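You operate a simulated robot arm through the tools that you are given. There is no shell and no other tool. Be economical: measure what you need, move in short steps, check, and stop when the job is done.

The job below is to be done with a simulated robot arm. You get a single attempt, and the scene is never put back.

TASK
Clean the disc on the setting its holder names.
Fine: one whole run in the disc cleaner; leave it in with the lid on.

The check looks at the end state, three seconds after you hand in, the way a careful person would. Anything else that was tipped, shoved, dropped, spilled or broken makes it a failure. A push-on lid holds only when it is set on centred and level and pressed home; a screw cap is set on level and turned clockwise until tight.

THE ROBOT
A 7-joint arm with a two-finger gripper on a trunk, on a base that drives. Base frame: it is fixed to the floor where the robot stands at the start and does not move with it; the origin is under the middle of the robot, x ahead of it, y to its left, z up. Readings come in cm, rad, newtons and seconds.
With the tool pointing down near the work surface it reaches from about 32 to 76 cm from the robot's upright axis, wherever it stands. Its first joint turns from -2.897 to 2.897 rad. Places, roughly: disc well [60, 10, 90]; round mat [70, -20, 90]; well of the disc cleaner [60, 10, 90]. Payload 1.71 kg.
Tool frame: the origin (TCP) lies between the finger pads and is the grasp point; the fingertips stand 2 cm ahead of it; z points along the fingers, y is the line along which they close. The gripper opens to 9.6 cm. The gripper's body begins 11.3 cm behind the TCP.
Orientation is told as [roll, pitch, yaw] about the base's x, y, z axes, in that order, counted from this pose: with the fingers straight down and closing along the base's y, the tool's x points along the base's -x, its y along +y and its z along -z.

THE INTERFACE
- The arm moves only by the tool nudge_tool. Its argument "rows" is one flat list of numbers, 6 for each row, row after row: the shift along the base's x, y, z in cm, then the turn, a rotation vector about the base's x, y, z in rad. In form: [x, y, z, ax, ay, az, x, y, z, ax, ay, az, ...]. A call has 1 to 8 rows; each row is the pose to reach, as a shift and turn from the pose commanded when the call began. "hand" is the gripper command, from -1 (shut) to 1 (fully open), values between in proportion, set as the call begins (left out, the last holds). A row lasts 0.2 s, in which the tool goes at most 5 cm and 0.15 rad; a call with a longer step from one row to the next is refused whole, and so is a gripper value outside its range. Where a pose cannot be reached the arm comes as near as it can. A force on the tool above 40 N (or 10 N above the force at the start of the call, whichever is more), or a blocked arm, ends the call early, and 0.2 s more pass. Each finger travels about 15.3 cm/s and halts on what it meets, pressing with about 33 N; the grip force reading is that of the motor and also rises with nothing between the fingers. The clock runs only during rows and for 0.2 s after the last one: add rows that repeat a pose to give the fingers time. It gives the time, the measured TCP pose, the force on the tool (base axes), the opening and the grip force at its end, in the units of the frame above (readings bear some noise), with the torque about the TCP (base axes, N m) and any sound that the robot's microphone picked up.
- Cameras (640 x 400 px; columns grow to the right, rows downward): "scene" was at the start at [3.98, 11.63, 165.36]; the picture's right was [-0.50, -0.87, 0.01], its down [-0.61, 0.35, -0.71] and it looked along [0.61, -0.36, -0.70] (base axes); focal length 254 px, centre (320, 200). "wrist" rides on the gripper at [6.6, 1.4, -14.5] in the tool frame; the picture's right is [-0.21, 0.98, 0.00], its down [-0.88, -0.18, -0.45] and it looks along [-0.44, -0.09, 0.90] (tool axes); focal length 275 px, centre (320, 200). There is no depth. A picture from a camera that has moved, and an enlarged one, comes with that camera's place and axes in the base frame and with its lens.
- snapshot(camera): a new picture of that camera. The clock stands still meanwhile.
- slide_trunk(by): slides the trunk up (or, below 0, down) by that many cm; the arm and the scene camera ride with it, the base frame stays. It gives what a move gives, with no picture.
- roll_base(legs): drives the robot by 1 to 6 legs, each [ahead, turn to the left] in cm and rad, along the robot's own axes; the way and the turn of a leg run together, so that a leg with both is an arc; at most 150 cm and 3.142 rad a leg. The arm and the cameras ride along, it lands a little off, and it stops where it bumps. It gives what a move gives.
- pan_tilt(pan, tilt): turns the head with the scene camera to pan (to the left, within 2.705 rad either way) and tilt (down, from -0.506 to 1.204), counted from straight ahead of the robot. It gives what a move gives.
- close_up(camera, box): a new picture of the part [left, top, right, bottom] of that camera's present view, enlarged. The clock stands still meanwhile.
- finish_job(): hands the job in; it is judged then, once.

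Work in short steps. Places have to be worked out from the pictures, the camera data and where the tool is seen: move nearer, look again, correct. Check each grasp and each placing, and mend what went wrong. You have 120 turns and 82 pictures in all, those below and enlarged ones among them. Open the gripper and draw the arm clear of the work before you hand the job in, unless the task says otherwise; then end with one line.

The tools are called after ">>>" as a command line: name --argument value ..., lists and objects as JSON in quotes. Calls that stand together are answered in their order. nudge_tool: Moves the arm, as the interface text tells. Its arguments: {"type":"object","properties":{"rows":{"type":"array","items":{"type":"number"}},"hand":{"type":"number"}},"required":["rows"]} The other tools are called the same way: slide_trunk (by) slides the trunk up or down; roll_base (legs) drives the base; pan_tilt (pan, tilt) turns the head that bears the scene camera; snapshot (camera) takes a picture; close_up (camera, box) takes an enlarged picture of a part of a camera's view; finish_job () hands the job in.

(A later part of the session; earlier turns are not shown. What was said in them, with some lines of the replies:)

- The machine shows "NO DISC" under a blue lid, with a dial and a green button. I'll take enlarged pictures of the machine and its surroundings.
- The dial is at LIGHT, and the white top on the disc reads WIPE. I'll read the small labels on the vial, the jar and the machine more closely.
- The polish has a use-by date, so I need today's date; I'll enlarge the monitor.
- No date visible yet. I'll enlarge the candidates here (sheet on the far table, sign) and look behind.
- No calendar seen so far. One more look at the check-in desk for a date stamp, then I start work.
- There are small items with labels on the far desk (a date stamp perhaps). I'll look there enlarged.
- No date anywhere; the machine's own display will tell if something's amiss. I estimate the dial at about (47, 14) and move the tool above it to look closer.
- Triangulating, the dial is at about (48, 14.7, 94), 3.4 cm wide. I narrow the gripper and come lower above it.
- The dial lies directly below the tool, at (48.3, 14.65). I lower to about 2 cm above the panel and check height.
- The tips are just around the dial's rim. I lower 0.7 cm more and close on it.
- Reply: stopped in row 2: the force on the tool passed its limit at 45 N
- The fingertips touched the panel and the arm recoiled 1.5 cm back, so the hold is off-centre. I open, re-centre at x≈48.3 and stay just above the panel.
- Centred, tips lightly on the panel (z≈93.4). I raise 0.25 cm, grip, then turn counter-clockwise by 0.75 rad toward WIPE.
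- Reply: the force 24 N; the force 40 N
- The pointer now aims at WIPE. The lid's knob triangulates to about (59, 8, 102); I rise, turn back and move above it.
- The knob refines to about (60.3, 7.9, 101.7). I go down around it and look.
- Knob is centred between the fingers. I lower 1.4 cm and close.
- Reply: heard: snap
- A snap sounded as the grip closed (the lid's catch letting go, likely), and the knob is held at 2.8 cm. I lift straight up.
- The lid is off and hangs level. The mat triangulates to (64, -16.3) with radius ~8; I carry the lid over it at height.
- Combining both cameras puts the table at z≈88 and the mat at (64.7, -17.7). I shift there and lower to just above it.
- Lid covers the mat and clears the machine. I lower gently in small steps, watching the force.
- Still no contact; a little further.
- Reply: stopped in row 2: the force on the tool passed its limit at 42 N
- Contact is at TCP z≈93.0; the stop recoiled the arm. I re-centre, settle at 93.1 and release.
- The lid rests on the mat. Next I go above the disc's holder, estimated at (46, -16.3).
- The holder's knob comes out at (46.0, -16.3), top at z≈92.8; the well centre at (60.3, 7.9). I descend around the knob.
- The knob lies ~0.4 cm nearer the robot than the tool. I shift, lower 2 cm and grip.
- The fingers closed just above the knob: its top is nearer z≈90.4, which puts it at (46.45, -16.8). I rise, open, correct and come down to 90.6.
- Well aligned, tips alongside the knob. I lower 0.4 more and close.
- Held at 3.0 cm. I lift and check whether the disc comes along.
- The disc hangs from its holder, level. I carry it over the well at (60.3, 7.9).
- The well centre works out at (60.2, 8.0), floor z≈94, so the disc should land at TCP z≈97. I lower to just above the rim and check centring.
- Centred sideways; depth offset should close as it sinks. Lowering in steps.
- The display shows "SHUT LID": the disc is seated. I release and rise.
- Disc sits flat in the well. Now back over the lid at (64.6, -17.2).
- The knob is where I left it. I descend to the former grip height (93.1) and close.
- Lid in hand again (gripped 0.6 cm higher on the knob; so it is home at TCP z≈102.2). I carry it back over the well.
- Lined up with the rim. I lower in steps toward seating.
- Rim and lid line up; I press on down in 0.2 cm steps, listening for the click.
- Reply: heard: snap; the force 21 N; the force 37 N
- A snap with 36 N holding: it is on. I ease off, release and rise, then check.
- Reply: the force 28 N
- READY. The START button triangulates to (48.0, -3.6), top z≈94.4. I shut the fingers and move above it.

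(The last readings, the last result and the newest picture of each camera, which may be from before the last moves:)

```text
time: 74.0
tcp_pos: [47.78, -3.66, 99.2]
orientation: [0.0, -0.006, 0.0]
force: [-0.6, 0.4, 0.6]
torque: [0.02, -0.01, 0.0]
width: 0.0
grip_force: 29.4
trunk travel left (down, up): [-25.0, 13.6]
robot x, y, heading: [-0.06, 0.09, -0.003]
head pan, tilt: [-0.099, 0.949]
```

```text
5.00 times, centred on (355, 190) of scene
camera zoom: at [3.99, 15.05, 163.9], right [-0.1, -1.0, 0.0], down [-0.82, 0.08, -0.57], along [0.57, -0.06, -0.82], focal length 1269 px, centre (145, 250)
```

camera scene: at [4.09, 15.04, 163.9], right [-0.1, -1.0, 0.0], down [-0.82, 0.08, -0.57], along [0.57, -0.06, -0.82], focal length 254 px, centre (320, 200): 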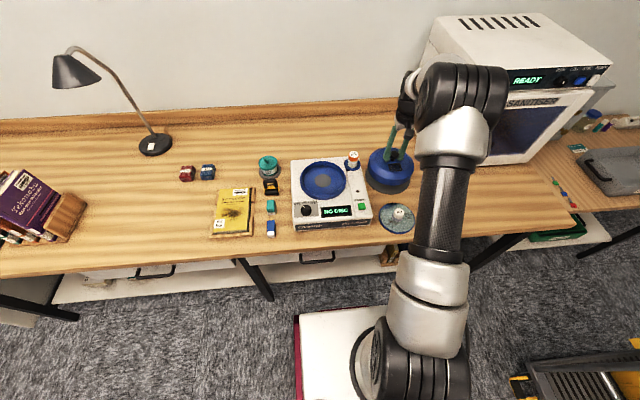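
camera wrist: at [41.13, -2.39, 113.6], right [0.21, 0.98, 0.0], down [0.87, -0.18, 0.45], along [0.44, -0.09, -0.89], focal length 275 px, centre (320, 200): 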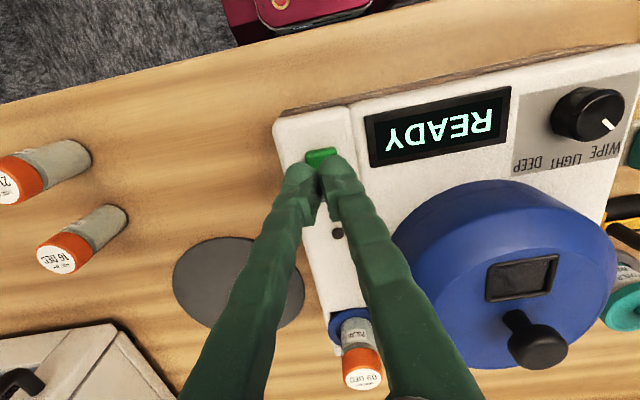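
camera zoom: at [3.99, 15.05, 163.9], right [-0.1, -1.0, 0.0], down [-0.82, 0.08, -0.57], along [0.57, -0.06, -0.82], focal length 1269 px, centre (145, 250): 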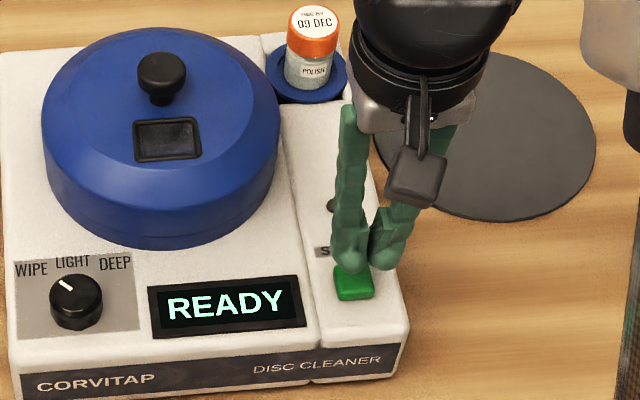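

Aligned over the button. I lower to contact and press gently.

>>> nudge_tool --rows '[-0.2, 0.05, -1, 0, 0, 0, -0.2, 0.05, -2, 0, 0, 0]'

>>> nudge_tool --rows '[0, 0, -0.25, 0, 0, 0, 0, 0, -0.5, 0, 0, 0]'

>>> nudge_tool --rows '[0, 0, -0.2, 0, 0, 0]'

```text
time: 74.6
tcp_pos: [47.8, -3.6, 97.12]
orientation: [0.001, -0.006, 0.001]
force: [-0.2, 0.0, -0.2]
torque: [0.02, -0.01, -0.01]
width: 0.0
grip_force: 29.8
trunk travel left (down, up): [-25.0, 13.6]
robot x, y, heading: [0.01, 0.06, 0.002]
head pan, tilt: [-0.099, 0.949]
```

```text
time: 75.2
tcp_pos: [47.88, -3.62, 96.89]
orientation: [-0.001, -0.008, 0.001]
force: [-0.3, 0.3, -0.4]
torque: [-0.01, 0.01, 0.0]
width: 0.01
grip_force: 29.6
trunk travel left (down, up): [-25.0, 13.6]
robot x, y, heading: [-0.13, -0.23, -0.003]
head pan, tilt: [-0.099, 0.949]
```

```text
time: 75.6
tcp_pos: [47.9, -3.61, 96.62]
orientation: [-0.001, -0.006, 0.001]
force: [0.7, -0.5, 0.8]
torque: [0.01, 0.0, 0.0]
width: 0.58
grip_force: 29.4
trunk travel left (down, up): [-25.0, 13.6]
robot x, y, heading: [-0.11, 0.38, 0.001]
head pan, tilt: [-0.099, 0.949]
```

>>> nudge_tool --rows '[0, 0, -0.2, 0, 0, 0]'

>>> nudge_tool --rows '[0, 0, -0.2, 0, 0, 0]'

>>> close_up --camera "scene" --box '[310, 150, 400, 230]'

```text
time: 76.0
tcp_pos: [47.85, -3.55, 96.49]
orientation: [0.0, -0.006, -0.001]
force: [0.9, 1.0, 0.1]
torque: [-0.04, -0.01, 0.0]
width: 0.58
grip_force: 29.2
trunk travel left (down, up): [-25.0, 13.6]
robot x, y, heading: [-0.13, 0.09, 0.002]
head pan, tilt: [-0.099, 0.949]
```

```text
time: 76.4
tcp_pos: [47.89, -3.67, 96.27]
orientation: [0.0, -0.006, -0.001]
force: [1.4, 0.2, 2.4]
torque: [0.0, -0.04, 0.02]
width: 0.6
grip_force: 30.1
trunk travel left (down, up): [-25.0, 13.6]
robot x, y, heading: [0.36, 0.12, -0.0]
head pan, tilt: [-0.099, 0.949]
heard: click
```

```text
5.00 times, centred on (355, 190) of scene
camera zoom: at [4.08, 15.05, 163.9], right [-0.1, -1.0, 0.0], down [-0.82, 0.08, -0.57], along [0.57, -0.06, -0.82], focal length 1269 px, centre (145, 250)
```

zoom: 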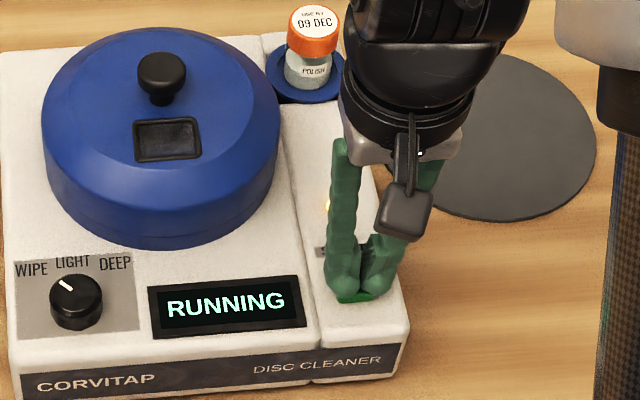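

Click, and the display reads RUNNING. I draw up off the button and wait with repeated rows.

>>> nudge_tool --rows '[0, 0, 3, 0, 0, 0, 0, 0, 8, 0, 0, 0, -2, -3, 11, 0, 0, 0, -4, -6, 13, 0, 0, 0, -4, -6, 13, 0, 0, 0, -4, -6, 13, 0, 0, 0, -4, -6, 13, 0, 0, 0, -4, -6, 13, 0, 0, 0]' --hand 0.3

>>> nudge_tool --rows '[0, 0, 0, 0, 0, 0, 0, 0, 0, 0, 0, 0, 0, 0, 0, 0, 0, 0, 0, 0, 0, 0, 0, 0, 0, 0, 0, 0, 0, 0, 0, 0, 0, 0, 0, 0, 0, 0, 0, 0, 0, 0, 0, 0, 0, 0, 0, 0]'

>>> nudge_tool --rows '[0, 0, 0, 0, 0, 0, 0, 0, 0, 0, 0, 0, 0, 0, 0, 0, 0, 0, 0, 0, 0, 0, 0, 0, 0, 0, 0, 0, 0, 0, 0, 0, 0, 0, 0, 0, 0, 0, 0, 0, 0, 0, 0, 0, 0, 0, 0, 0]'

>>> nudge_tool --rows '[0, 0, 0, 0, 0, 0, 0, 0, 0, 0, 0, 0, 0, 0, 0, 0, 0, 0, 0, 0, 0, 0, 0, 0, 0, 0, 0, 0, 0, 0, 0, 0, 0, 0, 0, 0, 0, 0, 0, 0, 0, 0, 0, 0, 0, 0, 0, 0]'

>>> close_up --camera "scene" --box '[270, 130, 400, 230]'

```text
time: 78.2
tcp_pos: [43.8, -9.66, 109.08]
orientation: [0.001, -0.007, 0.0]
force: [0.3, -0.2, -0.1]
torque: [0.0, 0.02, 0.01]
width: 6.25
grip_force: 0.0
trunk travel left (down, up): [-25.0, 13.6]
robot x, y, heading: [0.19, -0.23, 0.004]
head pan, tilt: [-0.099, 0.949]
```

```text
time: 80.0
tcp_pos: [43.87, -9.61, 109.08]
orientation: [-0.001, -0.007, 0.0]
force: [-0.3, 0.3, 0.1]
torque: [0.01, -0.03, -0.02]
width: 6.24
grip_force: 0.1
trunk travel left (down, up): [-25.0, 13.6]
robot x, y, heading: [-0.1, 0.06, 0.002]
head pan, tilt: [-0.099, 0.949]
```

```text
time: 81.8
tcp_pos: [43.83, -9.49, 108.94]
orientation: [0.0, -0.008, 0.0]
force: [-0.3, -0.1, 0.0]
torque: [-0.01, 0.06, 0.0]
width: 6.26
grip_force: 0.0
trunk travel left (down, up): [-25.0, 13.6]
robot x, y, heading: [-0.02, -0.18, -0.002]
head pan, tilt: [-0.099, 0.949]
```

```text
time: 83.6
tcp_pos: [43.91, -9.57, 109.11]
orientation: [0.0, -0.007, 0.0]
force: [-0.9, -0.8, 0.5]
torque: [0.02, 0.02, -0.04]
width: 6.23
grip_force: 0.1
trunk travel left (down, up): [-25.0, 13.6]
robot x, y, heading: [0.12, 0.12, 0.001]
head pan, tilt: [-0.099, 0.949]
```

```text
4.00 times, centred on (335, 180) of scene
camera zoom: at [4.07, 15.04, 163.9], right [-0.1, -1.0, 0.0], down [-0.82, 0.08, -0.57], along [0.57, -0.06, -0.82], focal length 1015 px, centre (260, 280)
```

zoom: 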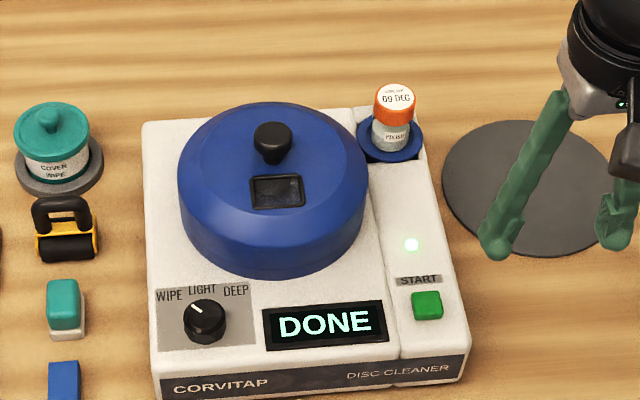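

The display reads DONE with a green light. The dial is on WIPE, the lid is on, and the arm is clear with the gripper open, so I hand in.

>>> finish_job

```text
The job is handed in.
```

The disc went through one whole WIPE run, the setting on its holder; the display read DONE, and the disc is still in the cleaner with the lid snapped on. I found no date in the room to check the polish's 09 DEC use-by against, so I left that vial in place.
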